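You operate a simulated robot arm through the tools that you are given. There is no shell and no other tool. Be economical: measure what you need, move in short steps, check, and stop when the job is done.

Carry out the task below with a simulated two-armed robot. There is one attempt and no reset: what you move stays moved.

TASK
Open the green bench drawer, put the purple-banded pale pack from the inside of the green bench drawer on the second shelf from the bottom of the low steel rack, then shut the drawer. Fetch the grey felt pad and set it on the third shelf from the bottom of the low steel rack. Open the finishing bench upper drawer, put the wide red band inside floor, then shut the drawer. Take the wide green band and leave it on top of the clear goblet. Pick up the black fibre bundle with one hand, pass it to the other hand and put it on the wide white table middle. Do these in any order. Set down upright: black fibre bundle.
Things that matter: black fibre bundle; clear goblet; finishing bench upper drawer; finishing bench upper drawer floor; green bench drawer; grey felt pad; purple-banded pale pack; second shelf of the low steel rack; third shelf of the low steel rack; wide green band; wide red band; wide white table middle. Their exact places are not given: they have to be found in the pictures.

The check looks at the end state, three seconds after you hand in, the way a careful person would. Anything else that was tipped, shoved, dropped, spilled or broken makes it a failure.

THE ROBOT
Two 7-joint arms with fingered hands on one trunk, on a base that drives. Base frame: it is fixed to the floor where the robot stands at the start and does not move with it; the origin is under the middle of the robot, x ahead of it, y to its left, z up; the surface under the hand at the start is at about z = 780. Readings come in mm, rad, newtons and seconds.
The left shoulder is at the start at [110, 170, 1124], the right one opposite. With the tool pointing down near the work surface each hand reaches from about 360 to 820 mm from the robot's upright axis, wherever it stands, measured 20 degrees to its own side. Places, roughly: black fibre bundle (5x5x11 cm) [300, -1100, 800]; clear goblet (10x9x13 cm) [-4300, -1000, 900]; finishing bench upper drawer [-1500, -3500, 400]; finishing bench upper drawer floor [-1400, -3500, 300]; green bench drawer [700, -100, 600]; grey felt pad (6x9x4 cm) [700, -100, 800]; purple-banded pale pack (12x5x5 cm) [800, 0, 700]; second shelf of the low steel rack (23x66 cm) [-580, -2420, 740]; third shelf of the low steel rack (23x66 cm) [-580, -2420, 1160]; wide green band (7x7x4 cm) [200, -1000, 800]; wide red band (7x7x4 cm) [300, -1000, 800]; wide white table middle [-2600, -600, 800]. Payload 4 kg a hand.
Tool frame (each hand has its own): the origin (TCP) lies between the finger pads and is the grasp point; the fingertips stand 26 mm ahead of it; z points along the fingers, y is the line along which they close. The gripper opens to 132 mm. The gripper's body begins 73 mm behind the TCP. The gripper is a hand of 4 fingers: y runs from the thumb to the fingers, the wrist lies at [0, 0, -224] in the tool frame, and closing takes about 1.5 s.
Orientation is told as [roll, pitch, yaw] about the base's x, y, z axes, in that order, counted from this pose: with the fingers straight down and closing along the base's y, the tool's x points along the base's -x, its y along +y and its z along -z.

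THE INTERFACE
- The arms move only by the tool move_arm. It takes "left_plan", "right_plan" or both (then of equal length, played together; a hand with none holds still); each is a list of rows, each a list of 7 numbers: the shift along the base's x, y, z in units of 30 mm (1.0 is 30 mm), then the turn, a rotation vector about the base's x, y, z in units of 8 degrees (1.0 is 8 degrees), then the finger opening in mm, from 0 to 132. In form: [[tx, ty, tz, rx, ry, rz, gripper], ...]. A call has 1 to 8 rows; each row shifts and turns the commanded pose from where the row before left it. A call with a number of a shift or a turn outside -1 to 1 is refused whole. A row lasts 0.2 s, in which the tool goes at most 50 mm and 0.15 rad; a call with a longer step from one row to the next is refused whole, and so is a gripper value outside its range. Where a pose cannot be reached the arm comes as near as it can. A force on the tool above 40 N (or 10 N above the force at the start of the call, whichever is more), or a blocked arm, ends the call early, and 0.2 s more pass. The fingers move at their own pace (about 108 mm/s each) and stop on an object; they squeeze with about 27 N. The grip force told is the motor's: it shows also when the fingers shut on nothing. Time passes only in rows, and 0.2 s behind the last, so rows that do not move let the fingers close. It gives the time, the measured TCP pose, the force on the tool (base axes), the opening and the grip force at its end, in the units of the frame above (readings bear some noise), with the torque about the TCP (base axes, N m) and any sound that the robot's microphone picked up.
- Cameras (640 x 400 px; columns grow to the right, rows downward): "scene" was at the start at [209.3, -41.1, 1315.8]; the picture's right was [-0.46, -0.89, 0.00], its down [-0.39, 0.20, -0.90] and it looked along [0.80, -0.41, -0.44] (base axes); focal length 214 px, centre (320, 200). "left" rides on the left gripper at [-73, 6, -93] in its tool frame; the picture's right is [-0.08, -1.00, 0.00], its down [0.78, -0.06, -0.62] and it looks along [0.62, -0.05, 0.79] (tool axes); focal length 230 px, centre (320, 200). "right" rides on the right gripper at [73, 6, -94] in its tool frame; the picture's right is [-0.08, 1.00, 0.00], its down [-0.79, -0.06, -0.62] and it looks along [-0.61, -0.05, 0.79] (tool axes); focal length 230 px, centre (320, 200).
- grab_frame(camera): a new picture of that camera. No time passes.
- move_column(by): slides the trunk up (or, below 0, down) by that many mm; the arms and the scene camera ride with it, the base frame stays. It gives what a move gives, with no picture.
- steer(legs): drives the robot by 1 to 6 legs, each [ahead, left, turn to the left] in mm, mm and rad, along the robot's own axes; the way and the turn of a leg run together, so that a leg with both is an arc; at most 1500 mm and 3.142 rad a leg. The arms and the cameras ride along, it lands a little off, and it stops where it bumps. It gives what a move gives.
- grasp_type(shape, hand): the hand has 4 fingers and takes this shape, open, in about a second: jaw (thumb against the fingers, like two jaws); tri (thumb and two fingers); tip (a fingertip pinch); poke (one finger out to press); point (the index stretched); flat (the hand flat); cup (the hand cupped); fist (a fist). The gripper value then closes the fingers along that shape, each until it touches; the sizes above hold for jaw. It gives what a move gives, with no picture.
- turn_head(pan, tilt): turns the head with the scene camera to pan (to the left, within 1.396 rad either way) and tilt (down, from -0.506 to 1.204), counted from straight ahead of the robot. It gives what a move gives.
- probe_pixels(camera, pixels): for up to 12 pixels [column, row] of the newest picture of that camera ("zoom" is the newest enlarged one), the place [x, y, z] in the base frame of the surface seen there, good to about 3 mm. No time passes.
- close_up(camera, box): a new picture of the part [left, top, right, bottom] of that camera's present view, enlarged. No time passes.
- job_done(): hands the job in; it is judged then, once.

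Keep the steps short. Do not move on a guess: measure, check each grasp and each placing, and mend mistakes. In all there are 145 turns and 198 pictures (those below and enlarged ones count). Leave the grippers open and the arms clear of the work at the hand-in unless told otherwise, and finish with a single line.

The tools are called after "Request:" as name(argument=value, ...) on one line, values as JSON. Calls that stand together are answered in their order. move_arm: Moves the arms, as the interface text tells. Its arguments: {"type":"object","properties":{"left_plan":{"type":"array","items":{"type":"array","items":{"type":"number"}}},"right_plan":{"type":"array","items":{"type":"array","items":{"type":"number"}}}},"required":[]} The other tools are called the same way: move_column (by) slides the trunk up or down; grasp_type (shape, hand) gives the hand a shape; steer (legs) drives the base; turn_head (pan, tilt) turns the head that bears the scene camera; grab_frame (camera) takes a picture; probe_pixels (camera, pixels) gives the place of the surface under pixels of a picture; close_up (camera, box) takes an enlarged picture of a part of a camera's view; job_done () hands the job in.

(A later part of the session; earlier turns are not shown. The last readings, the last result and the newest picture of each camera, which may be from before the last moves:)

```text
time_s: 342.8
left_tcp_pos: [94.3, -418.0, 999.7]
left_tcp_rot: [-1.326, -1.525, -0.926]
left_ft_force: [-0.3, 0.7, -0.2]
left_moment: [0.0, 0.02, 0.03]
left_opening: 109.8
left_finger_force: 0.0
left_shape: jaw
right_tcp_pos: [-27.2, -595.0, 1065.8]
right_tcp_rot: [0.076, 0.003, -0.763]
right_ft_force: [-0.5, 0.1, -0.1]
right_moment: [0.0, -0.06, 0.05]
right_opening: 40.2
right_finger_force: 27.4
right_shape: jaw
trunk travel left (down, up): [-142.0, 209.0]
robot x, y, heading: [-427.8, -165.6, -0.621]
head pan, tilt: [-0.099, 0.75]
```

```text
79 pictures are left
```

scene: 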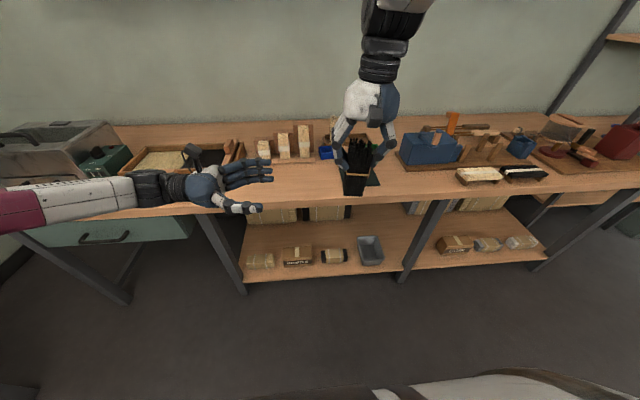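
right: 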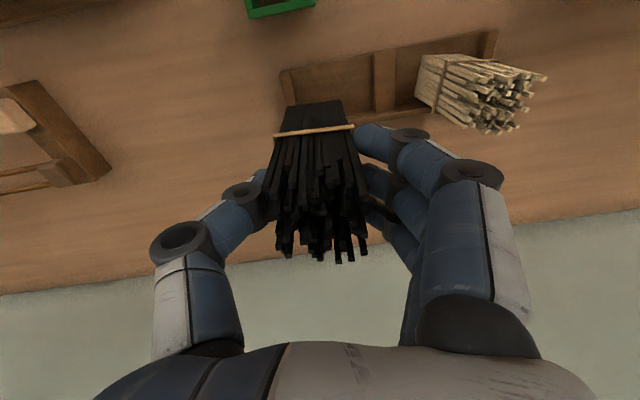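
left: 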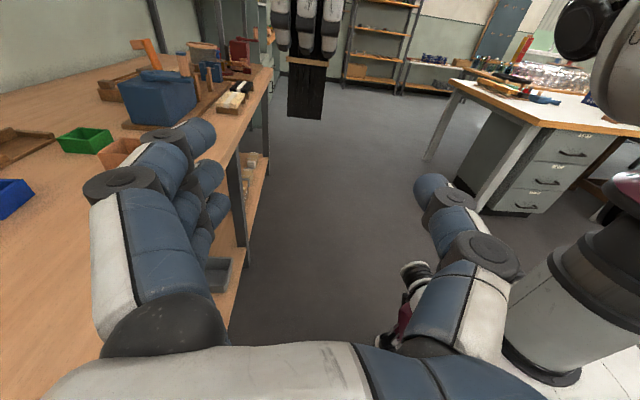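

Well aligned: the bundle is within 5 mm in depth of the left hand. I'll close most of the gap (160 of 209 mm), fix the right yaw, and check.

Request:
move_arm(right_plan=[[0.31, 0.434, 0, -0.07, 0.05, 0.2, 20], [0.31, 0.434, 0, -0.07, 0.05, 0.2, 20], [0.31, 0.434, 0, -0.07, 0.05, 0.2, 20], [0.31, 0.434, 0, -0.07, 0.05, 0.2, 20], [0.31, 0.434, 0, -0.07, 0.05, 0.2, 20]], left_plan=[[-0.31, -0.434, 0.03, 0, 0, 0, 110], [-0.31, -0.434, 0.03, 0, 0, 0, 110], [-0.31, -0.434, 0.03, 0, 0, 0, 110], [-0.31, -0.434, 0.03, 0, 0, 0, 110], [-0.31, -0.434, 0.03, 0, 0, 0, 110]])

Request:
grab_frame(camera="left")

Request:
close_up(camera="scene", box=[160, 50, 440, 225])

```text
time_s: 344.0
left_tcp_pos: [47.8, -483.2, 1003.7]
left_tcp_rot: [-1.325, -1.526, -0.928]
left_ft_force: [-0.2, -0.7, -0.2]
left_moment: [-0.01, -0.02, 0.01]
left_opening: 109.8
left_finger_force: 0.1
left_shape: jaw
right_tcp_pos: [9.5, -545.8, 1074.5]
right_tcp_rot: [0.042, -0.005, -0.624]
right_ft_force: [0.0, -0.4, -0.7]
right_moment: [0.01, 0.0, -0.04]
right_opening: 40.3
right_finger_force: 26.8
right_shape: jaw
right hand out of reach, approached as far as the arm can: row 5
trunk travel left (down, up): [-142.0, 209.0]
robot x, y, heading: [-428.0, -164.2, -0.615]
head pan, tilt: [-0.099, 0.75]
```

```text
78 pictures are left
```

left: 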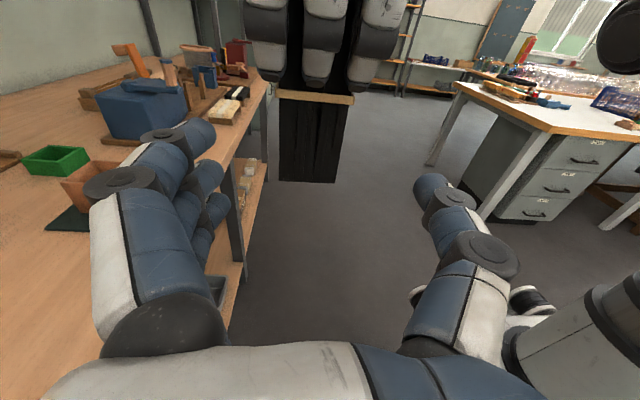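

```text
2.29 times, centred on (300, 138) of scene
```

zoom: 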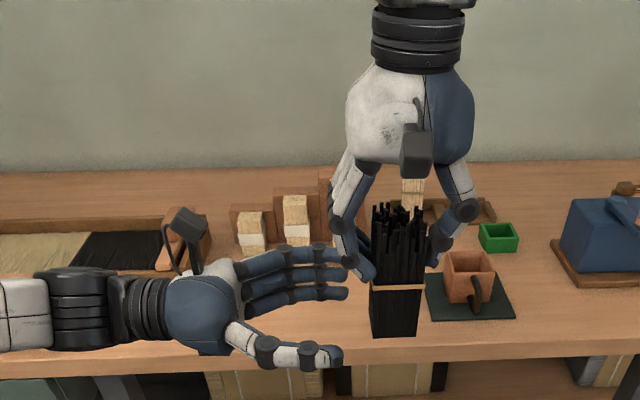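

Request:
probe_pixels(camera="left", pixels=[[310, 178], [310, 130], [285, 140], [340, 140], [320, 75]])

```text
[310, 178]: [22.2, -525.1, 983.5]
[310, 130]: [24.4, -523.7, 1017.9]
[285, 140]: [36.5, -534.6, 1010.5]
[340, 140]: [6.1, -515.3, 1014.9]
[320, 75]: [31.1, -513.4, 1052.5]
```

The bundle bottom is at z≈981, 23 mm below the left TCP, so I need +4 mm. I'll move the left hand in 67 mm around the bundle.

Request:
move_arm(left_plan=[[-0.295, -0.475, 0.04, 0, 0, 0, 110], [-0.295, -0.475, 0.04, 0, 0, 0, 110], [-0.295, -0.475, 0.04, 0, 0, 0, 110], [-0.295, -0.475, 0.04, 0, 0, 0, 110]])

Request:
grab_frame(camera="left")

Request:
close_up(camera="scene", box=[160, 50, 440, 225])

```text
time_s: 345.0
left_tcp_pos: [13.2, -539.3, 1008.8]
left_tcp_rot: [-1.336, -1.524, -0.915]
left_ft_force: [0.6, 0.0, 1.0]
left_moment: [0.0, 0.01, -0.04]
left_opening: 109.7
left_finger_force: 0.2
left_shape: jaw
right_tcp_pos: [11.2, -541.7, 1078.0]
right_tcp_rot: [0.045, -0.013, -0.62]
right_ft_force: [0.6, -0.4, -0.5]
right_moment: [-0.01, 0.04, 0.01]
right_opening: 40.3
right_finger_force: 26.9
right_shape: jaw
trunk travel left (down, up): [-142.0, 209.0]
robot x, y, heading: [-429.8, -162.5, -0.616]
head pan, tilt: [-0.099, 0.75]
```

```text
76 pictures are left
```

left: 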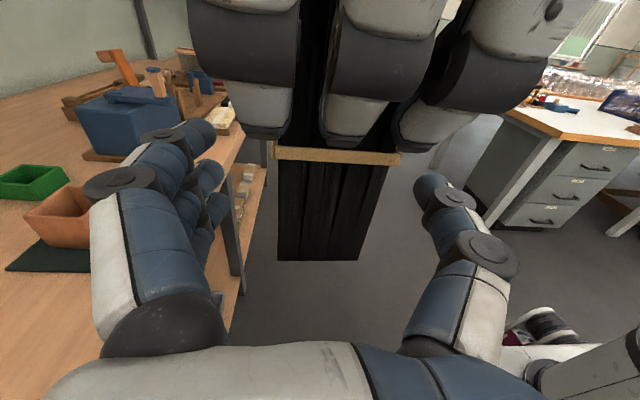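

```text
2.29 times, centred on (300, 138) of scene
```

zoom: 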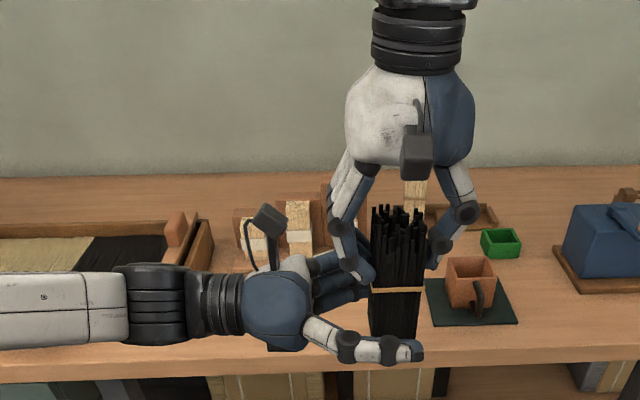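

The bundle's lower half sits between the left thumb and fingers, with the right fingers above the band. Closing the left hand.

Request:
move_arm(left_plan=[[0, 0, 0, 0, 0, 0, 50], [0, 0, 0, 0, 0, 0, 20], [0, 0, 0, 0, 0, 0, 20], [0, 0, 0, 0, 0, 0, 20], [0, 0, 0, 0, 0, 0, 20], [0, 0, 0, 0, 0, 0, 20]])

Request:
grab_frame(camera="left")

```text
time_s: 346.4
left_tcp_pos: [12.8, -538.2, 1009.5]
left_tcp_rot: [-1.343, -1.526, -0.911]
left_ft_force: [0.2, -1.8, 4.7]
left_moment: [-0.03, 0.02, 0.13]
left_opening: 40.4
left_finger_force: 26.8
left_shape: jaw
right_tcp_pos: [11.5, -540.7, 1079.8]
right_tcp_rot: [0.046, -0.016, -0.618]
right_ft_force: [-0.4, 0.9, -6.6]
right_moment: [0.13, 0.05, -0.16]
right_opening: 39.8
right_finger_force: 27.2
right_shape: jaw
trunk travel left (down, up): [-142.0, 209.0]
robot x, y, heading: [-430.3, -164.4, -0.614]
head pan, tilt: [-0.099, 0.75]
```

```text
74 pictures are left
```

left: 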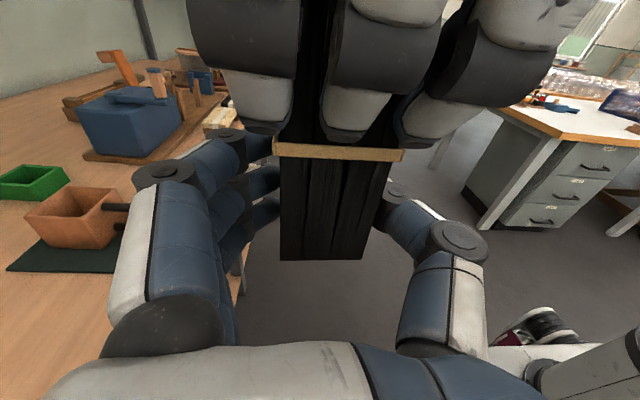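

The left hand grips it (40 mm, 27 N). I'll open the right hand and raise it away.

Request:
move_arm(right_plan=[[0, 0, 0, 0, 0, 0, 80], [0, 0, 0, 0, 0, 0, 80], [0, 0, 0, 0, 0, 0, 80], [0, 0, 0.6, 0, 0, 0, 80], [0, 0, 0.9, 0, 0, 0, 80], [0, 0, 0.9, 0, 0, 0, 80], [-0.4, -0.6, 0.5, 0, 0, 0, 80], [-0.6, -0.8, 0, 0, 0, 0, 80]])

Request:
grab_frame(camera="left")

Request:
grab_frame(camera="scene")

```text
time_s: 348.2
left_tcp_pos: [12.7, -539.1, 1008.4]
left_tcp_rot: [-1.332, -1.523, -0.925]
left_ft_force: [-0.3, -0.9, -1.0]
left_moment: [0.02, 0.01, 0.03]
left_opening: 40.4
left_finger_force: 27.8
left_shape: jaw
right_tcp_pos: [9.9, -548.8, 1149.5]
right_tcp_rot: [0.029, -0.015, -0.614]
right_ft_force: [0.3, 0.0, 0.3]
right_moment: [0.02, 0.03, 0.0]
right_opening: 79.6
right_finger_force: 0.1
right_shape: jaw
right hand out of reach, approached as far as the arm can: row 4, 6, 7, 8
trunk travel left (down, up): [-142.0, 209.0]
robot x, y, heading: [-424.8, -163.9, -0.616]
head pan, tilt: [-0.099, 0.75]
```

```text
73 pictures are left
```

left: 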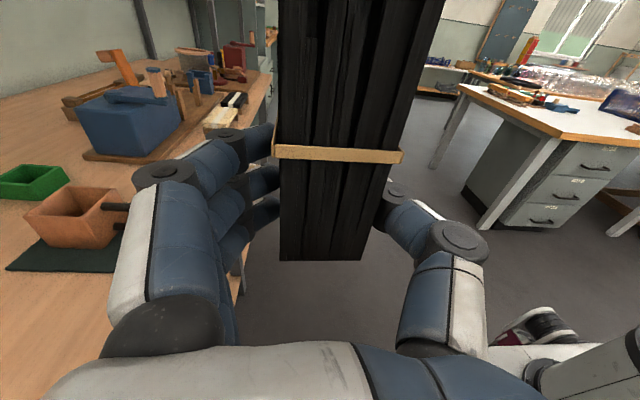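

```text
72 pictures are left
```

scene: 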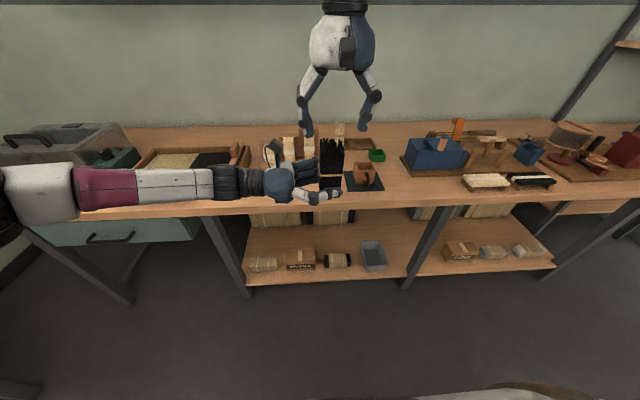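

The handover is done: the left hand holds the bundle upright. Now I'll move the right hand off to its own side and down for the green band.

Request:
move_arm(right_plan=[[-0.57, -0.81, 0, -0.1, -0.15, 0, 90], [-0.57, -0.81, 0, -0.1, -0.15, 0, 90], [-0.57, -0.81, 0, -0.1, -0.15, 0, 90], [-0.57, -0.81, 0, -0.1, -0.15, 0, 90], [-0.57, -0.81, -0.8, 0, 0, 0, 90], [-0.57, -0.81, -0.8, 0, 0, 0, 90], [-0.3, -0.4, -0.8, 0, 0, 0, 90], [0, 0, -0.8, 0, 0, 0, 90]])

Request:
move_arm(right_plan=[[0, 0, -0.8, 0.1, 0.14, 0, 90], [0, 0, -0.8, 0.1, 0.14, 0, 90], [0, 0, -0.8, 0.1, 0.14, 0, 90], [0, 0, 0, 0, 0, 0, 90]])

Request:
grab_frame(camera="scene")

Request:
probe_pixels(camera="scene", pixels=[[377, 155], [368, 150], [386, 156]])

```text
time_s: 350.0
left_tcp_pos: [11.2, -537.6, 1007.8]
left_tcp_rot: [-1.332, -1.525, -0.92]
left_ft_force: [-0.9, 0.1, 0.3]
left_moment: [0.03, 0.03, 0.03]
left_opening: 40.4
left_finger_force: 26.9
left_shape: jaw
right_tcp_pos: [-96.6, -730.8, 1052.7]
right_tcp_rot: [0.008, -0.131, -0.62]
right_ft_force: [0.9, -0.9, 0.3]
right_moment: [-0.02, -0.01, -0.04]
right_opening: 89.6
right_finger_force: 0.0
right_shape: jaw
right hand out of reach, approached as far as the arm can: row 1, 2, 3
trunk travel left (down, up): [-142.0, 209.0]
robot x, y, heading: [-428.2, -166.1, -0.614]
head pan, tilt: [-0.099, 0.75]
```

```text
time_s: 351.0
left_tcp_pos: [12.2, -539.0, 1009.6]
left_tcp_rot: [-1.329, -1.524, -0.926]
left_ft_force: [-0.7, 0.0, 0.0]
left_moment: [0.02, 0.0, -0.03]
left_opening: 40.4
left_finger_force: 27.1
left_shape: jaw
right_tcp_pos: [-96.0, -732.6, 980.9]
right_tcp_rot: [0.002, -0.055, -0.627]
right_ft_force: [-0.6, -0.1, -0.1]
right_moment: [-0.02, 0.0, -0.02]
right_opening: 89.9
right_finger_force: 0.1
right_shape: jaw
trunk travel left (down, up): [-142.0, 209.0]
robot x, y, heading: [-428.2, -165.2, -0.613]
head pan, tilt: [-0.099, 0.75]
```

```text
71 pictures are left
```

scene: 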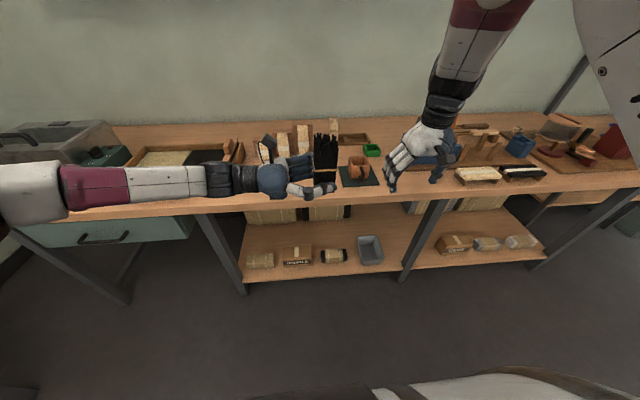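

```text
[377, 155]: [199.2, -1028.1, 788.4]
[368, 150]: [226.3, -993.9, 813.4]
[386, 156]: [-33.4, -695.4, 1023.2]
```

The green band's centre is estimated at (233,−1026). I'll drive so the right hand hovers above it, then refine with the hand camera.

Request:
steer(legs=[[437, -51, 0]])

Request:
grab_frame(camera="right")

Request:
close_up(camera="right", box=[220, 50, 420, 200])

```text
time_s: 353.6
left_tcp_pos: [334.4, -830.7, 1008.4]
left_tcp_rot: [-1.332, -1.523, -0.922]
left_ft_force: [-0.2, -1.0, 0.0]
left_moment: [0.03, 0.01, 0.0]
left_opening: 40.7
left_finger_force: 26.6
left_shape: jaw
right_tcp_pos: [224.3, -1024.8, 975.8]
right_tcp_rot: [0.002, -0.045, -0.631]
right_ft_force: [0.4, -0.3, 0.7]
right_moment: [-0.02, 0.03, -0.03]
right_opening: 89.8
right_finger_force: 0.1
right_shape: jaw
trunk travel left (down, up): [-142.0, 209.0]
robot x, y, heading: [-104.5, -454.5, -0.616]
head pan, tilt: [-0.099, 0.75]
```

```text
70 pictures are left
```

right: 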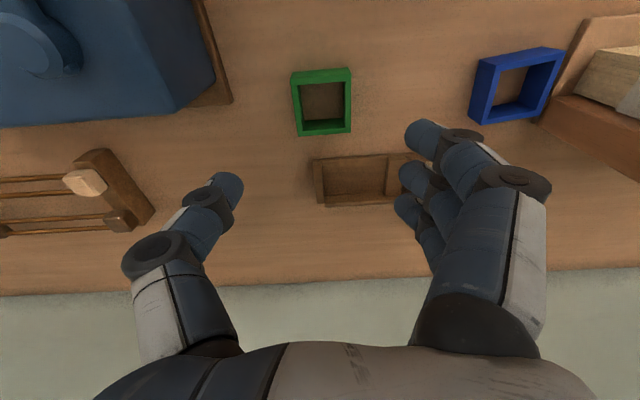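

```text
2.67 times, centred on (320, 125) of right
```

zoom: 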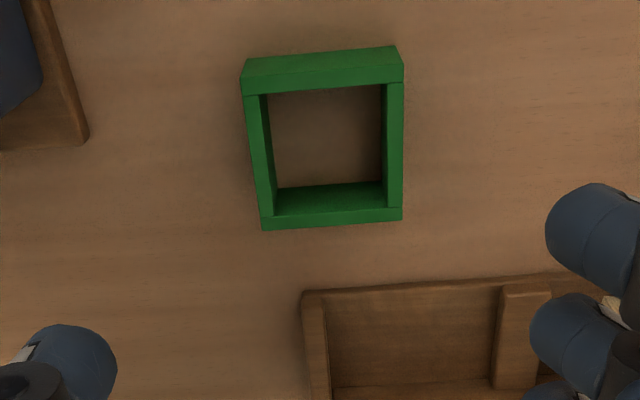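

Request:
probe_pixels(camera="zoom", pixels=[[255, 130], [395, 130], [268, 200], [397, 200], [322, 88], [332, 218]])

```text
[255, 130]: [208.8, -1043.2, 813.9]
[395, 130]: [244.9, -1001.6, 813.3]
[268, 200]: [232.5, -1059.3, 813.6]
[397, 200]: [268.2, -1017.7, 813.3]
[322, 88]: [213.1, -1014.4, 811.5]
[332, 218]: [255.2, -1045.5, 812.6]
```

Green's centre is (235.5,−1030). I'll descend over it at opening 86.

Request:
move_arm(right_plan=[[0.37, -0.17, -1, 0.1, 0.14, 0, 86], [0, 0, -1, 0.1, 0.14, 0, 86], [0, 0, -1, 0, 0, 0, 86], [0, 0, -1, 0, 0, 0, 86], [0, 0, -1, 0, 0, -0.2, 86], [0, 0, -0.4, 0, 0, 0, 86]])

Request:
grab_frame(camera="right")

```text
time_s: 355.1
left_tcp_pos: [331.7, -828.0, 1012.8]
left_tcp_rot: [-1.317, -1.53, -0.938]
left_ft_force: [-0.9, -1.0, -1.2]
left_moment: [0.03, 0.02, -0.02]
left_opening: 40.6
left_finger_force: 27.1
left_shape: jaw
right_tcp_pos: [222.9, -1052.5, 830.8]
right_tcp_rot: [0.041, -0.027, -0.728]
right_ft_force: [-8.2, 7.9, 41.3]
right_moment: [1.88, -1.3, 0.66]
right_opening: 86.5
right_finger_force: 0.0
right_shape: jaw
trunk travel left (down, up): [-142.0, 209.0]
robot x, y, heading: [-106.3, -457.8, -0.611]
head pan, tilt: [-0.099, 0.75]
stopped in row 6 (right hand): the force on the tool passed its limit at 44 N (the readings are from after the stop); the commanded pose is now the measured one
```

```text
68 pictures are left
```

right: 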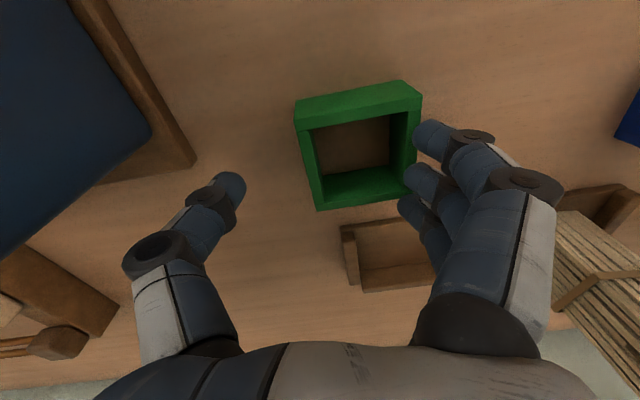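

The hand drifted right while descending and a finger landed on the band's wall. I'll raise it, shift the base left to re-centre, and look.

Request:
move_arm(right_plan=[[0, 0, 0.7, 0, 0, 0, 86], [0, 0, 0.5, 0, 0, 0.4, 86]])

Request:
steer(legs=[[0, 28, 0]])

Request:
grab_frame(camera="right")

Request:
probe_pixels(camera="right", pixels=[[320, 160], [280, 150], [360, 150], [320, 130]])

```text
time_s: 355.7
left_tcp_pos: [333.7, -830.3, 1008.9]
left_tcp_rot: [-1.335, -1.523, -0.921]
left_ft_force: [0.1, 0.9, -1.3]
left_moment: [0.01, 0.02, -0.02]
left_opening: 40.1
left_finger_force: 26.8
left_shape: jaw
right_tcp_pos: [214.4, -1063.2, 857.5]
right_tcp_rot: [0.06, -0.019, -0.712]
right_ft_force: [-1.7, -0.5, 0.3]
right_moment: [-0.01, 0.01, 0.02]
right_opening: 86.3
right_finger_force: 0.1
right_shape: jaw
trunk travel left (down, up): [-142.0, 209.0]
robot x, y, heading: [-105.6, -453.3, -0.618]
head pan, tilt: [-0.099, 0.75]
```

```text
time_s: 356.6
left_tcp_pos: [349.4, -808.1, 1008.9]
left_tcp_rot: [-1.345, -1.524, -0.912]
left_ft_force: [-0.7, 0.4, -1.2]
left_moment: [-0.01, 0.01, -0.03]
left_opening: 40.4
left_finger_force: 27.0
left_shape: jaw
right_tcp_pos: [231.0, -1040.5, 858.3]
right_tcp_rot: [0.059, -0.019, -0.713]
right_ft_force: [-0.1, -0.1, -0.4]
right_moment: [-0.02, 0.01, 0.03]
right_opening: 86.1
right_finger_force: 0.2
right_shape: jaw
trunk travel left (down, up): [-142.0, 209.0]
robot x, y, heading: [-89.0, -435.0, -0.617]
head pan, tilt: [-0.099, 0.75]
```

```text
67 pictures are left
```

right: 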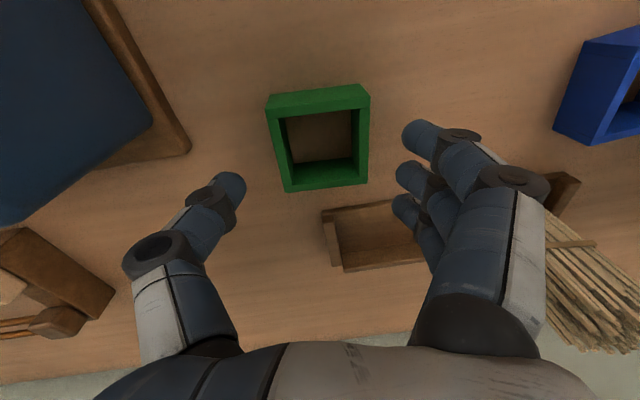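

```text
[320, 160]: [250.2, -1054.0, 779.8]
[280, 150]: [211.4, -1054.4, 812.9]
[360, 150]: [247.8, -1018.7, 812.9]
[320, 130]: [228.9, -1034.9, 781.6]
```

Ring and hand are aligned within 4 mm. I'll descend 24 mm and check for drift.

Request:
move_arm(right_plan=[[-0.05, 0.1, -0.4, 0, 0, 0, 86], [0, 0, -0.4, 0, 0, 0, 86]])

```text
time_s: 357.2
left_tcp_pos: [348.2, -807.9, 1008.6]
left_tcp_rot: [-1.334, -1.523, -0.924]
left_ft_force: [0.1, 0.3, -0.9]
left_moment: [0.02, 0.02, 0.02]
left_opening: 40.4
left_finger_force: 27.4
left_shape: jaw
right_tcp_pos: [225.8, -1043.5, 835.8]
right_tcp_rot: [0.068, -0.02, -0.727]
right_ft_force: [0.7, 0.5, -0.6]
right_moment: [-0.01, -0.02, 0.02]
right_opening: 86.4
right_finger_force: 0.0
right_shape: jaw
trunk travel left (down, up): [-142.0, 209.0]
robot x, y, heading: [-88.7, -434.5, -0.619]
head pan, tilt: [-0.099, 0.75]
```

Request:
steer(legs=[[0, 13, 0]])

Request:
move_arm(right_plan=[[0, 0, -0.4, 0, 0, 0, 86], [0, 0, -0.38, 0, 0, 0, 86]])

Request:
grab_frame(camera="right")

```text
time_s: 358.0
left_tcp_pos: [356.4, -796.6, 1009.0]
left_tcp_rot: [-1.345, -1.525, -0.911]
left_ft_force: [-0.1, -1.0, -1.3]
left_moment: [0.04, 0.02, 0.01]
left_opening: 40.3
left_finger_force: 26.9
left_shape: jaw
right_tcp_pos: [231.4, -1031.8, 833.7]
right_tcp_rot: [0.065, -0.016, -0.73]
right_ft_force: [-0.4, 0.5, 0.4]
right_moment: [-0.03, 0.0, -0.01]
right_opening: 86.1
right_finger_force: 0.1
right_shape: jaw
trunk travel left (down, up): [-142.0, 209.0]
robot x, y, heading: [-82.6, -420.7, -0.618]
head pan, tilt: [-0.099, 0.75]
```

```text
time_s: 358.6
left_tcp_pos: [356.8, -797.9, 1008.5]
left_tcp_rot: [-1.334, -1.523, -0.923]
left_ft_force: [-0.8, -0.1, -1.2]
left_moment: [0.0, -0.02, 0.02]
left_opening: 40.7
left_finger_force: 27.0
left_shape: jaw
right_tcp_pos: [230.4, -1032.6, 810.4]
right_tcp_rot: [0.068, -0.016, -0.732]
right_ft_force: [0.0, 0.5, 0.3]
right_moment: [0.03, 0.0, 0.01]
right_opening: 86.3
right_finger_force: 0.1
right_shape: jaw
trunk travel left (down, up): [-142.0, 209.0]
robot x, y, heading: [-80.4, -423.5, -0.616]
head pan, tilt: [-0.099, 0.75]
```

```text
66 pictures are left
```

right: 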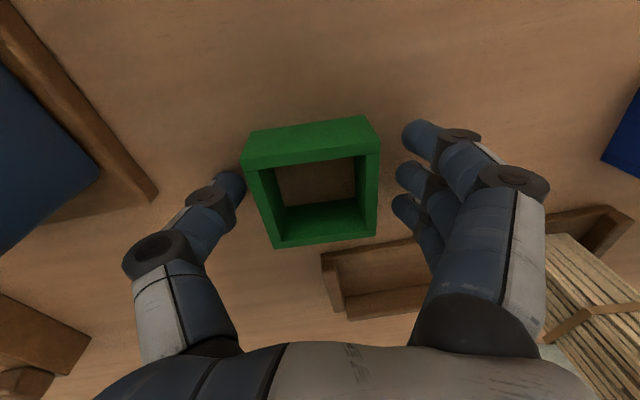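

The band lies between the fingers. I'll close, then lift if the grip holds.

Request:
move_arm(right_plan=[[0, 0, 0, 0, 0, 0, 50], [0, 0, 0, 0, 0, 0, 40], [0, 0, 0, 0, 0, 0, 40], [0, 0, 0, 0, 0, 0, 40], [0, 0, 0.5, 0, 0, 0, 40], [0, 0, 1, 0, 0, 0, 40], [0, 0, 1, 0, 0, 0, 40], [0, 0, 1, 0, 0, 0, 40]])

Request:
move_arm(right_plan=[[0, 0, 1, 0, 0, 0, 40], [0, 0, 1, 0, 0, 0, 40]])

Request:
grab_frame(camera="right")

Request:
steer(legs=[[-500, 0, 0]])

Request:
turn_head(pan=-1.39, tilt=0.4)

Request:
grab_frame(camera="scene")

```text
time_s: 360.6
left_tcp_pos: [356.8, -799.0, 1008.5]
left_tcp_rot: [-1.332, -1.523, -0.926]
left_ft_force: [-0.6, 0.1, -1.8]
left_moment: [-0.01, -0.07, 0.03]
left_opening: 40.3
left_finger_force: 26.8
left_shape: jaw
right_tcp_pos: [210.0, -1049.1, 906.1]
right_tcp_rot: [0.098, -0.001, -0.795]
right_ft_force: [-0.8, -0.2, -0.5]
right_moment: [0.01, -0.04, -0.02]
right_opening: 56.0
right_finger_force: 26.8
right_shape: jaw
trunk travel left (down, up): [-142.0, 209.0]
robot x, y, heading: [-84.1, -422.7, -0.615]
head pan, tilt: [-0.099, 0.75]
stopped in row 8 (right hand): the arm was blocked; the commanded pose is now the measured one
```

```text
time_s: 361.2
left_tcp_pos: [357.2, -798.2, 1008.5]
left_tcp_rot: [-1.333, -1.526, -0.923]
left_ft_force: [0.4, 0.6, -0.6]
left_moment: [-0.01, 0.01, 0.01]
left_opening: 40.8
left_finger_force: 27.1
left_shape: jaw
right_tcp_pos: [196.6, -1055.8, 963.7]
right_tcp_rot: [0.111, 0.008, -0.829]
right_ft_force: [0.7, -0.5, 0.6]
right_moment: [0.0, -0.07, 0.0]
right_opening: 55.9
right_finger_force: 26.7
right_shape: jaw
trunk travel left (down, up): [-142.0, 209.0]
robot x, y, heading: [-80.5, -421.7, -0.617]
head pan, tilt: [-0.099, 0.75]
```

```text
65 pictures are left
```

right: 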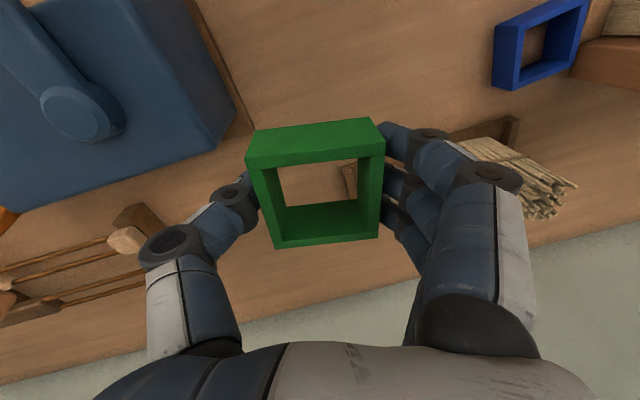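

```text
time_s: 364.2
left_tcp_pos: [-55.6, -507.1, 1008.7]
left_tcp_rot: [-1.334, -1.525, -0.928]
left_ft_force: [-0.3, -0.4, -1.1]
left_moment: [0.01, 0.0, 0.01]
left_opening: 40.4
left_finger_force: 27.0
left_shape: jaw
right_tcp_pos: [-214.8, -762.9, 967.1]
right_tcp_rot: [0.118, 0.001, -0.829]
right_ft_force: [0.0, 0.5, 0.1]
right_moment: [0.02, 0.0, 0.01]
right_opening: 55.9
right_finger_force: 27.0
right_shape: jaw
trunk travel left (down, up): [-142.0, 209.0]
robot x, y, heading: [-492.5, -128.1, -0.625]
head pan, tilt: [-0.099, 0.75]
```

```text
time_s: 365.6
left_tcp_pos: [-54.7, -506.5, 1008.4]
left_tcp_rot: [-1.336, -1.523, -0.927]
left_ft_force: [-1.0, 0.9, -1.6]
left_moment: [-0.04, 0.03, -0.03]
left_opening: 40.5
left_finger_force: 26.5
left_shape: jaw
right_tcp_pos: [-216.7, -764.6, 966.3]
right_tcp_rot: [0.121, 0.003, -0.837]
right_ft_force: [0.1, 1.2, 0.0]
right_moment: [0.04, 0.02, -0.03]
right_opening: 56.4
right_finger_force: 27.3
right_shape: jaw
trunk travel left (down, up): [-142.0, 209.0]
robot x, y, heading: [-493.2, -126.7, -0.623]
head pan, tilt: [-1.389, 0.4]
```

```text
64 pictures are left
```

scene: 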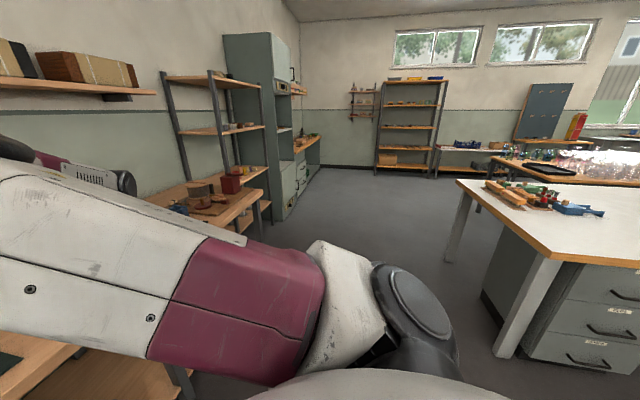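

Both items are held. I'll probe the white table's edges and the things on it.

Request:
probe_pixels(camera="scene", pixels=[[458, 182], [552, 256], [635, 262], [600, 225], [630, 200], [520, 205], [580, 212], [500, 190], [630, 215], [560, 170], [600, 150], [500, 350]])

Request:
close_up(camera="scene", box=[430, 120, 640, 270])

```text
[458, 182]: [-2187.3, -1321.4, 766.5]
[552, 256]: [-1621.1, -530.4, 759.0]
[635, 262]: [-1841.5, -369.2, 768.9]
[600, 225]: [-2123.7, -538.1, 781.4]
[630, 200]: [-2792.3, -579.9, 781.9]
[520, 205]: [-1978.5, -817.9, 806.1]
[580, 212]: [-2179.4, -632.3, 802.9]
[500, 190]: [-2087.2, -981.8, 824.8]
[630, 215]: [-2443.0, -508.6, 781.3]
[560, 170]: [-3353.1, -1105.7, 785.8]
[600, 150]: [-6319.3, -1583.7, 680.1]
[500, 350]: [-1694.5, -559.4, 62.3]
```

```text
2.67 times, centred on (535, 195) of scene
```

zoom: 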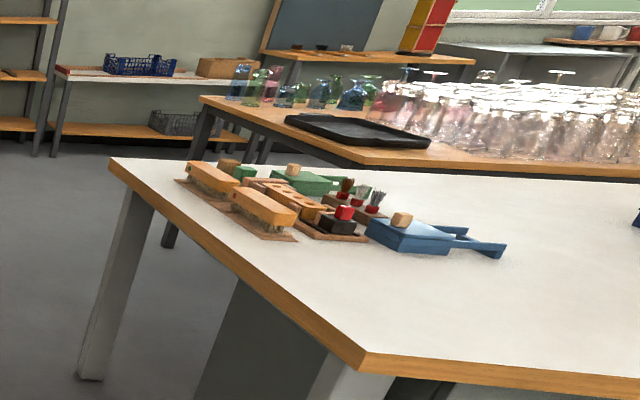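

The table spans depth −990 to about −2500 and l −1386 to −2358. I'll turn in place to face it and look at the approach side.

Request:
steer(legs=[[0, 0, -1.58]])

Request:
turn_head(pan=-0.5, tilt=0.35)

Request:
grab_frame(camera="scene")

Request:
probe_pixels(camera="scene", pixels=[[200, 200], [300, 200], [400, 200], [500, 200], [600, 200], [200, 250], [300, 250], [400, 250], [500, 250], [600, 250], [300, 320], [500, 320]])

```text
time_s: 369.9
left_tcp_pos: [-871.3, -564.9, 1007.9]
left_tcp_rot: [-1.333, -1.522, -2.503]
left_ft_force: [0.2, 0.1, -1.4]
left_moment: [-0.02, 0.01, -0.01]
left_opening: 40.6
left_finger_force: 26.9
left_shape: jaw
right_tcp_pos: [-1129.4, -402.2, 966.5]
right_tcp_rot: [0.119, 0.004, -2.411]
right_ft_force: [0.2, -0.7, 0.1]
right_moment: [-0.04, 0.01, 0.01]
right_opening: 55.9
right_finger_force: 27.1
right_shape: jaw
trunk travel left (down, up): [-142.0, 209.0]
robot x, y, heading: [-492.1, -130.5, -2.201]
head pan, tilt: [-1.389, 0.4]
```

```text
time_s: 371.1
left_tcp_pos: [-872.0, -562.7, 1008.4]
left_tcp_rot: [-1.336, -1.523, -2.5]
left_ft_force: [-0.7, -0.3, -0.4]
left_moment: [0.0, 0.01, 0.01]
left_opening: 40.2
left_finger_force: 26.8
left_shape: jaw
right_tcp_pos: [-1129.6, -402.8, 966.6]
right_tcp_rot: [0.121, 0.004, -2.412]
right_ft_force: [-0.2, 0.4, 0.1]
right_moment: [0.01, -0.02, -0.01]
right_opening: 55.8
right_finger_force: 27.2
right_shape: jaw
trunk travel left (down, up): [-142.0, 209.0]
robot x, y, heading: [-491.4, -129.4, -2.201]
head pan, tilt: [-0.499, 0.351]
```

```text
62 pictures are left
```

scene: 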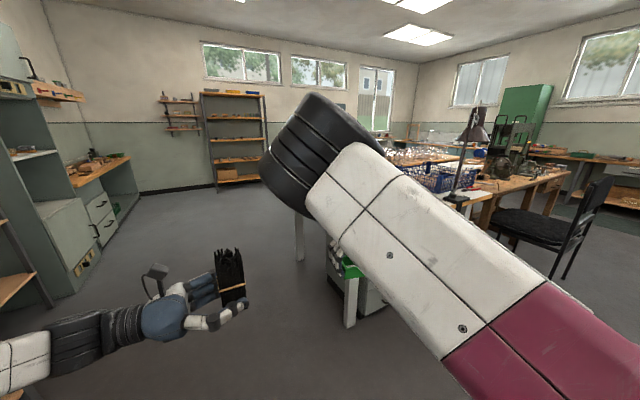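

```text
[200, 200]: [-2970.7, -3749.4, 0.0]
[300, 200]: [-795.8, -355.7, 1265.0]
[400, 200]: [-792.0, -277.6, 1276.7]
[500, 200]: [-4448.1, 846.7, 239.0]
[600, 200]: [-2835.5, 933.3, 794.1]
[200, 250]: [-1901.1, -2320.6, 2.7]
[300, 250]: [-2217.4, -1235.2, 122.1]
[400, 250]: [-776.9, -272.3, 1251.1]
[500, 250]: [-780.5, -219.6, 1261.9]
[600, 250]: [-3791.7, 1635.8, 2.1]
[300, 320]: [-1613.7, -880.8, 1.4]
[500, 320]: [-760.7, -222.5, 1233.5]
```

The right arm blocks part of the view. I'll move along the open floor toward the table's side (well short of it) and look again.

Request:
steer(legs=[[250, 0, 0], [0, -1000, 0]])

Request:
turn_head(pan=0.0, tilt=0.5)

Request:
grab_frame(camera="scene")

Request:
grab_frame(camera="right")

```text
time_s: 381.6
left_tcp_pos: [-1829.0, -201.6, 1009.3]
left_tcp_rot: [-1.334, -1.526, -2.474]
left_ft_force: [0.7, 0.1, -1.4]
left_moment: [0.02, 0.01, 0.0]
left_opening: 40.2
left_finger_force: 26.9
left_shape: jaw
right_tcp_pos: [-2091.6, -47.6, 965.8]
right_tcp_rot: [0.119, 0.002, -2.383]
right_ft_force: [0.1, 0.7, -1.1]
right_moment: [0.03, -0.01, -0.02]
right_opening: 55.8
right_finger_force: 26.4
right_shape: jaw
trunk travel left (down, up): [-142.0, 209.0]
robot x, y, heading: [-1462.2, 244.3, -2.165]
head pan, tilt: [-0.499, 0.351]
```

```text
time_s: 382.6
left_tcp_pos: [-1828.7, -202.0, 1007.2]
left_tcp_rot: [-1.336, -1.524, -2.475]
left_ft_force: [-0.3, 0.0, -0.6]
left_moment: [0.01, 0.0, 0.02]
left_opening: 40.4
left_finger_force: 26.9
left_shape: jaw
right_tcp_pos: [-2091.9, -47.7, 966.2]
right_tcp_rot: [0.122, 0.002, -2.386]
right_ft_force: [0.7, -0.1, -0.4]
right_moment: [-0.06, -0.04, 0.0]
right_opening: 55.9
right_finger_force: 26.6
right_shape: jaw
trunk travel left (down, up): [-142.0, 209.0]
robot x, y, heading: [-1460.3, 241.1, -2.167]
head pan, tilt: [0.0, 0.499]
```

```text
61 pictures are left
```

scene: 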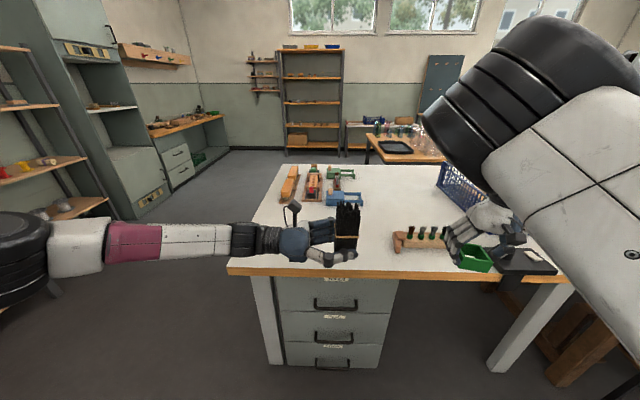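

```text
60 pictures are left
```

right: 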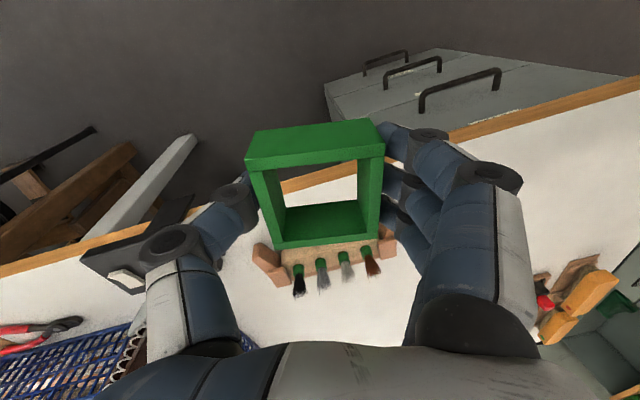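

The view is clear and the middle of the table is free. I'll probe the corners to fix the centre and the nearby objects.

Request:
probe_pixels(camera="scene", pixels=[[572, 276], [286, 166], [232, 268], [345, 185], [375, 200], [400, 235], [440, 232], [545, 262], [440, 185], [440, 166], [405, 280], [500, 290]])

```text
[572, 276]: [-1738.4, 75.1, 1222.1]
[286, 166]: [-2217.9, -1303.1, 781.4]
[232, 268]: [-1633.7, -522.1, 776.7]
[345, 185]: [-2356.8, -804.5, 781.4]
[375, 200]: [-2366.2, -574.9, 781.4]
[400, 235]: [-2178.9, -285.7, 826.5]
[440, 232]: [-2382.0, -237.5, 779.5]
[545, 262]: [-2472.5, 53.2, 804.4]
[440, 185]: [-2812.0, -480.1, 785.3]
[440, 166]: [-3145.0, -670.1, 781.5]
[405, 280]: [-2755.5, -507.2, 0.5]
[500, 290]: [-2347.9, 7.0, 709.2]
```

The told middle (−2600,−600) lies in the free area beyond the brush holder. I'll swing the left hand to point forward-right while extending it, tuck and raise the right hand, square up with the table, and look again.

Request:
move_arm(left_plan=[[-0.6, -0.4, 0, 0, 0, 0.95, 20], [-0.6, -0.4, 0, 0, 0, 0.95, 20], [-0.6, -0.4, 0, 0, 0, 0.95, 20], [-0.6, -0.4, 0, 0, 0, 0.95, 20], [-0.6, -0.4, 0, 0, 0, 0.95, 20], [-0.6, -0.4, 0, 0, 0, 0.95, 20], [-0.6, -0.4, 0, 0, 0, 0.95, 20], [-0.6, -0.4, 0, 0, 0, 0.95, 20]], right_plan=[[0.6, 0.6, 0.3, 0, 0, 0, 40], [0.6, 0.6, 0.3, 0, 0, 0, 40], [0.6, 0.6, 0.3, 0, 0, 0, 40], [0.6, 0.6, 0.3, 0, 0, 0, 40], [0.6, 0.6, 0.3, 0, 0, 0, 40], [0.6, 0.6, 0.3, 0, 0, 0, 40], [0.6, 0.6, 0.3, 0, 0, 0, 40], [0.6, 0.6, 0.3, 0, 0, 0, 40]])

Request:
steer(legs=[[0, -220, -0.036]])

Request:
turn_head(pan=-0.2, tilt=0.5)

Request:
grab_frame(camera="scene")

Request:
probe_pixels(camera="scene", pixels=[[400, 190], [350, 200], [300, 240], [330, 235], [360, 240], [420, 260], [450, 250], [400, 170], [420, 180], [380, 260], [480, 330], [440, 200]])

```text
time_s: 384.4
left_tcp_pos: [-1971.8, -299.1, 1009.2]
left_tcp_rot: [-1.326, -1.524, -1.416]
left_ft_force: [0.8, 0.4, -1.1]
left_moment: [0.04, 0.0, 0.01]
left_opening: 40.0
left_finger_force: 26.8
left_shape: jaw
right_tcp_pos: [-1962.8, 99.7, 1022.5]
right_tcp_rot: [0.184, 0.026, -2.411]
right_ft_force: [-0.5, -0.1, 0.2]
right_moment: [0.03, -0.01, -0.01]
right_opening: 55.9
right_finger_force: 26.7
right_shape: jaw
right hand out of reach, approached as far as the arm can: row 8
trunk travel left (down, up): [-142.0, 209.0]
robot x, y, heading: [-1464.9, 248.4, -2.163]
head pan, tilt: [0.0, 0.499]
```

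```text
time_s: 386.9
left_tcp_pos: [-2168.1, -156.9, 1009.8]
left_tcp_rot: [-1.327, -1.523, -1.455]
left_ft_force: [-0.1, 0.5, -0.4]
left_moment: [0.03, 0.0, -0.05]
left_opening: 40.3
left_finger_force: 27.3
left_shape: jaw
right_tcp_pos: [-2144.8, 240.7, 1022.8]
right_tcp_rot: [0.184, 0.02, -2.445]
right_ft_force: [0.4, -0.4, -0.7]
right_moment: [0.04, -0.01, 0.01]
right_opening: 55.7
right_finger_force: 27.0
right_shape: jaw
trunk travel left (down, up): [-142.0, 209.0]
robot x, y, heading: [-1639.9, 366.1, -2.204]
head pan, tilt: [0.0, 0.499]
```

```text
time_s: 387.6
left_tcp_pos: [-2168.2, -156.4, 1009.6]
left_tcp_rot: [-1.329, -1.525, -1.451]
left_ft_force: [-0.3, -0.4, -1.0]
left_moment: [0.01, 0.01, 0.0]
left_opening: 40.1
left_finger_force: 26.2
left_shape: jaw
right_tcp_pos: [-2143.4, 241.1, 1022.9]
right_tcp_rot: [0.191, 0.02, -2.449]
right_ft_force: [0.5, -0.7, 0.6]
right_moment: [0.02, 0.01, 0.0]
right_opening: 55.9
right_finger_force: 27.0
right_shape: jaw
trunk travel left (down, up): [-142.0, 209.0]
robot x, y, heading: [-1636.0, 371.9, -2.202]
head pan, tilt: [-0.201, 0.499]
```

```text
59 pictures are left
```

scene: 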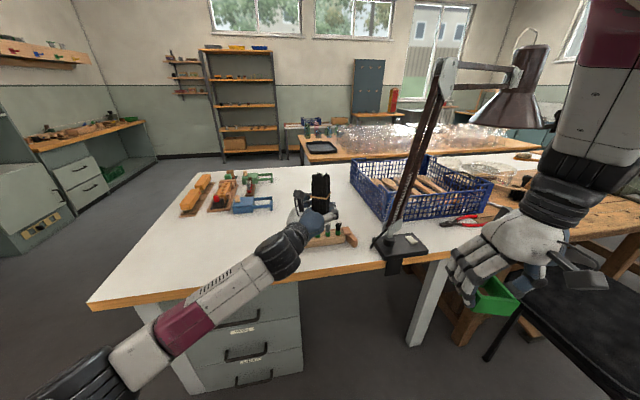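

```text
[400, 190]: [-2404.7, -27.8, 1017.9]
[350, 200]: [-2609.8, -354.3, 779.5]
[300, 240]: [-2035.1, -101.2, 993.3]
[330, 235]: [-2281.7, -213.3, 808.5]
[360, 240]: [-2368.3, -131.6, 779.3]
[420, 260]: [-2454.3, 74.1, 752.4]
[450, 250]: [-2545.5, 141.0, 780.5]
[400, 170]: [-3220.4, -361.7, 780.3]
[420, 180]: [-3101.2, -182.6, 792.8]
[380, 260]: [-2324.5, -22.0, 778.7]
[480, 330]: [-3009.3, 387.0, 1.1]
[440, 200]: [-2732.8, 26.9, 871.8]
```

Now I see the clamped desk lamp at (−2400,−20) on the near edge. I must keep the right arm well left of it. I'll tuck the right hand inward, back off a little, and lower the trunk 100 mm here in the open.

Request:
move_arm(right_plan=[[0.81, -0.55, 0.1, -0.1, -0.1, 0, 40], [0.81, -0.55, 0.1, -0.1, -0.1, 0, 40], [0.81, -0.55, 0.1, -0.1, -0.1, 0, 40], [0.81, -0.55, 0.1, 0, 0, 0, 40], [0.81, -0.55, 0.1, 0, 0, 0, 40], [0.81, -0.55, 0.1, 0, 0, 0, 40]])

Request:
steer(legs=[[-150, 0, 0]])

Request:
move_column(by=-100)

Request:
grab_frame(camera="scene")

```text
time_s: 389.0
left_tcp_pos: [-2167.3, -156.6, 1008.1]
left_tcp_rot: [-1.324, -1.523, -1.458]
left_ft_force: [0.3, 0.0, -1.1]
left_moment: [-0.03, -0.01, 0.0]
left_opening: 40.1
left_finger_force: 27.0
left_shape: jaw
right_tcp_pos: [-2079.9, 138.4, 975.6]
right_tcp_rot: [0.306, 0.058, -2.481]
right_ft_force: [0.8, 0.2, -0.3]
right_moment: [-0.02, 0.03, -0.02]
right_opening: 55.8
right_finger_force: 27.1
right_shape: jaw
right hand out of reach, approached as far as the arm can: row 1, 2, 3, 4, 5, 6
trunk travel left (down, up): [-142.0, 209.0]
robot x, y, heading: [-1636.2, 369.3, -2.206]
head pan, tilt: [-0.201, 0.499]
```

```text
time_s: 390.4
left_tcp_pos: [-2081.1, -35.2, 1009.2]
left_tcp_rot: [-1.34, -1.525, -1.442]
left_ft_force: [1.2, -0.1, -0.8]
left_moment: [0.0, -0.01, 0.03]
left_opening: 40.2
left_finger_force: 27.0
left_shape: jaw
right_tcp_pos: [-1990.5, 258.3, 978.8]
right_tcp_rot: [0.312, 0.052, -2.474]
right_ft_force: [0.3, 0.4, 0.7]
right_moment: [0.0, 0.0, -0.01]
right_opening: 55.9
right_finger_force: 27.5
right_shape: jaw
trunk travel left (down, up): [-142.0, 209.0]
robot x, y, heading: [-1550.2, 491.7, -2.2]
head pan, tilt: [-0.201, 0.499]
```

```text
time_s: 391.7
left_tcp_pos: [-2080.0, -34.5, 912.7]
left_tcp_rot: [-1.389, -1.525, -1.395]
left_ft_force: [0.1, 1.3, -0.7]
left_moment: [0.05, -0.05, 0.01]
left_opening: 40.2
left_finger_force: 27.2
left_shape: jaw
right_tcp_pos: [-1998.4, 249.0, 785.3]
right_tcp_rot: [0.286, 0.348, -2.522]
right_ft_force: [-0.4, 0.1, 0.1]
right_moment: [0.0, 0.03, -0.05]
right_opening: 55.7
right_finger_force: 27.2
right_shape: jaw
trunk travel left (down, up): [-42.0, 309.0]
robot x, y, heading: [-1548.2, 490.1, -2.202]
head pan, tilt: [-0.201, 0.499]
```

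```text
58 pictures are left
```

scene: 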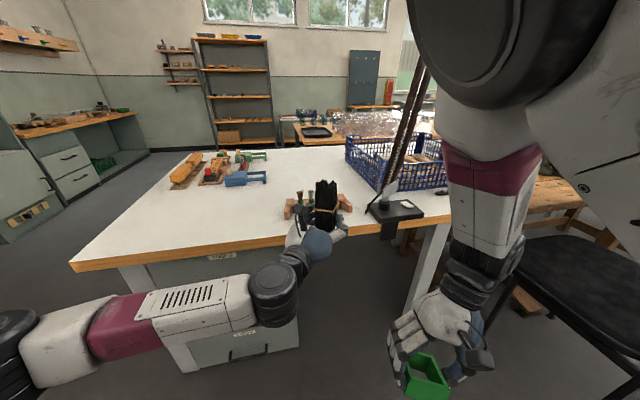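

The right hand dropped and must be raised before approaching. I'll raise and retract it, then drive forward 400 and check clearance from the lamp.

Request:
move_arm(right_plan=[[0.26, 0.35, 0.9, 0, 0, 0, 40], [0.26, 0.35, 0.9, 0, 0, 0, 40], [0.26, 0.35, 0.9, 0, 0, 0, 40], [0.26, 0.35, 0.9, 0, 0, 0, 40], [0.26, 0.35, 0.9, 0, 0, 0, 40], [0.26, 0.35, 0.9, 0, 0, 0, 40], [0.26, 0.35, 0.5, 0, 0, 0, 40]])

Request:
steer(legs=[[400, 0, 0]])

Request:
grab_frame(camera="scene")

Request:
grab_frame(camera="left")

```text
time_s: 393.3
left_tcp_pos: [-2080.7, -36.1, 909.2]
left_tcp_rot: [-1.331, -1.523, -1.452]
left_ft_force: [0.0, 0.3, -1.7]
left_moment: [0.03, 0.01, 0.01]
left_opening: 40.2
left_finger_force: 27.0
left_shape: jaw
right_tcp_pos: [-2040.8, 357.7, 861.8]
right_tcp_rot: [0.287, 0.342, -2.511]
right_ft_force: [-0.2, 0.0, 0.1]
right_moment: [0.01, 0.02, 0.0]
right_opening: 55.7
right_finger_force: 26.6
right_shape: jaw
right hand out of reach, approached as far as the arm can: row 1, 2, 3, 4, 5, 6, 7
trunk travel left (down, up): [-42.0, 309.0]
robot x, y, heading: [-1551.3, 491.5, -2.2]
head pan, tilt: [-0.201, 0.499]
```

```text
time_s: 395.8
left_tcp_pos: [-2316.6, -354.5, 908.3]
left_tcp_rot: [-1.322, -1.524, -1.46]
left_ft_force: [0.5, -0.4, -0.9]
left_moment: [0.01, -0.01, 0.02]
left_opening: 40.5
left_finger_force: 27.0
left_shape: jaw
right_tcp_pos: [-2274.2, 42.3, 859.4]
right_tcp_rot: [0.282, 0.347, -2.52]
right_ft_force: [0.3, -0.5, 0.2]
right_moment: [-0.02, -0.03, 0.02]
right_opening: 55.8
right_finger_force: 27.1
right_shape: jaw
trunk travel left (down, up): [-42.0, 309.0]
robot x, y, heading: [-1784.7, 170.2, -2.208]
head pan, tilt: [-0.201, 0.499]
```

```text
57 pictures are left
```

scene: 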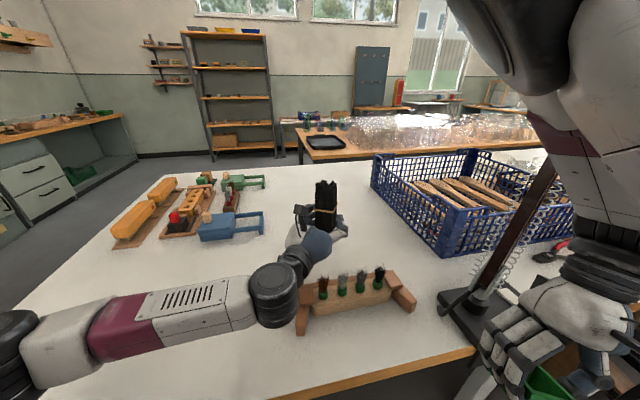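

```text
56 pictures are left
```

left: 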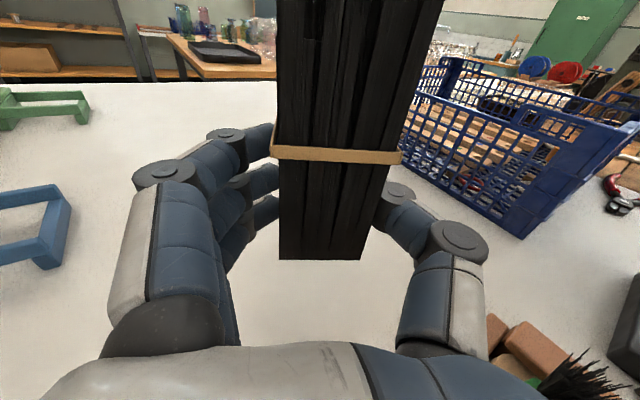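

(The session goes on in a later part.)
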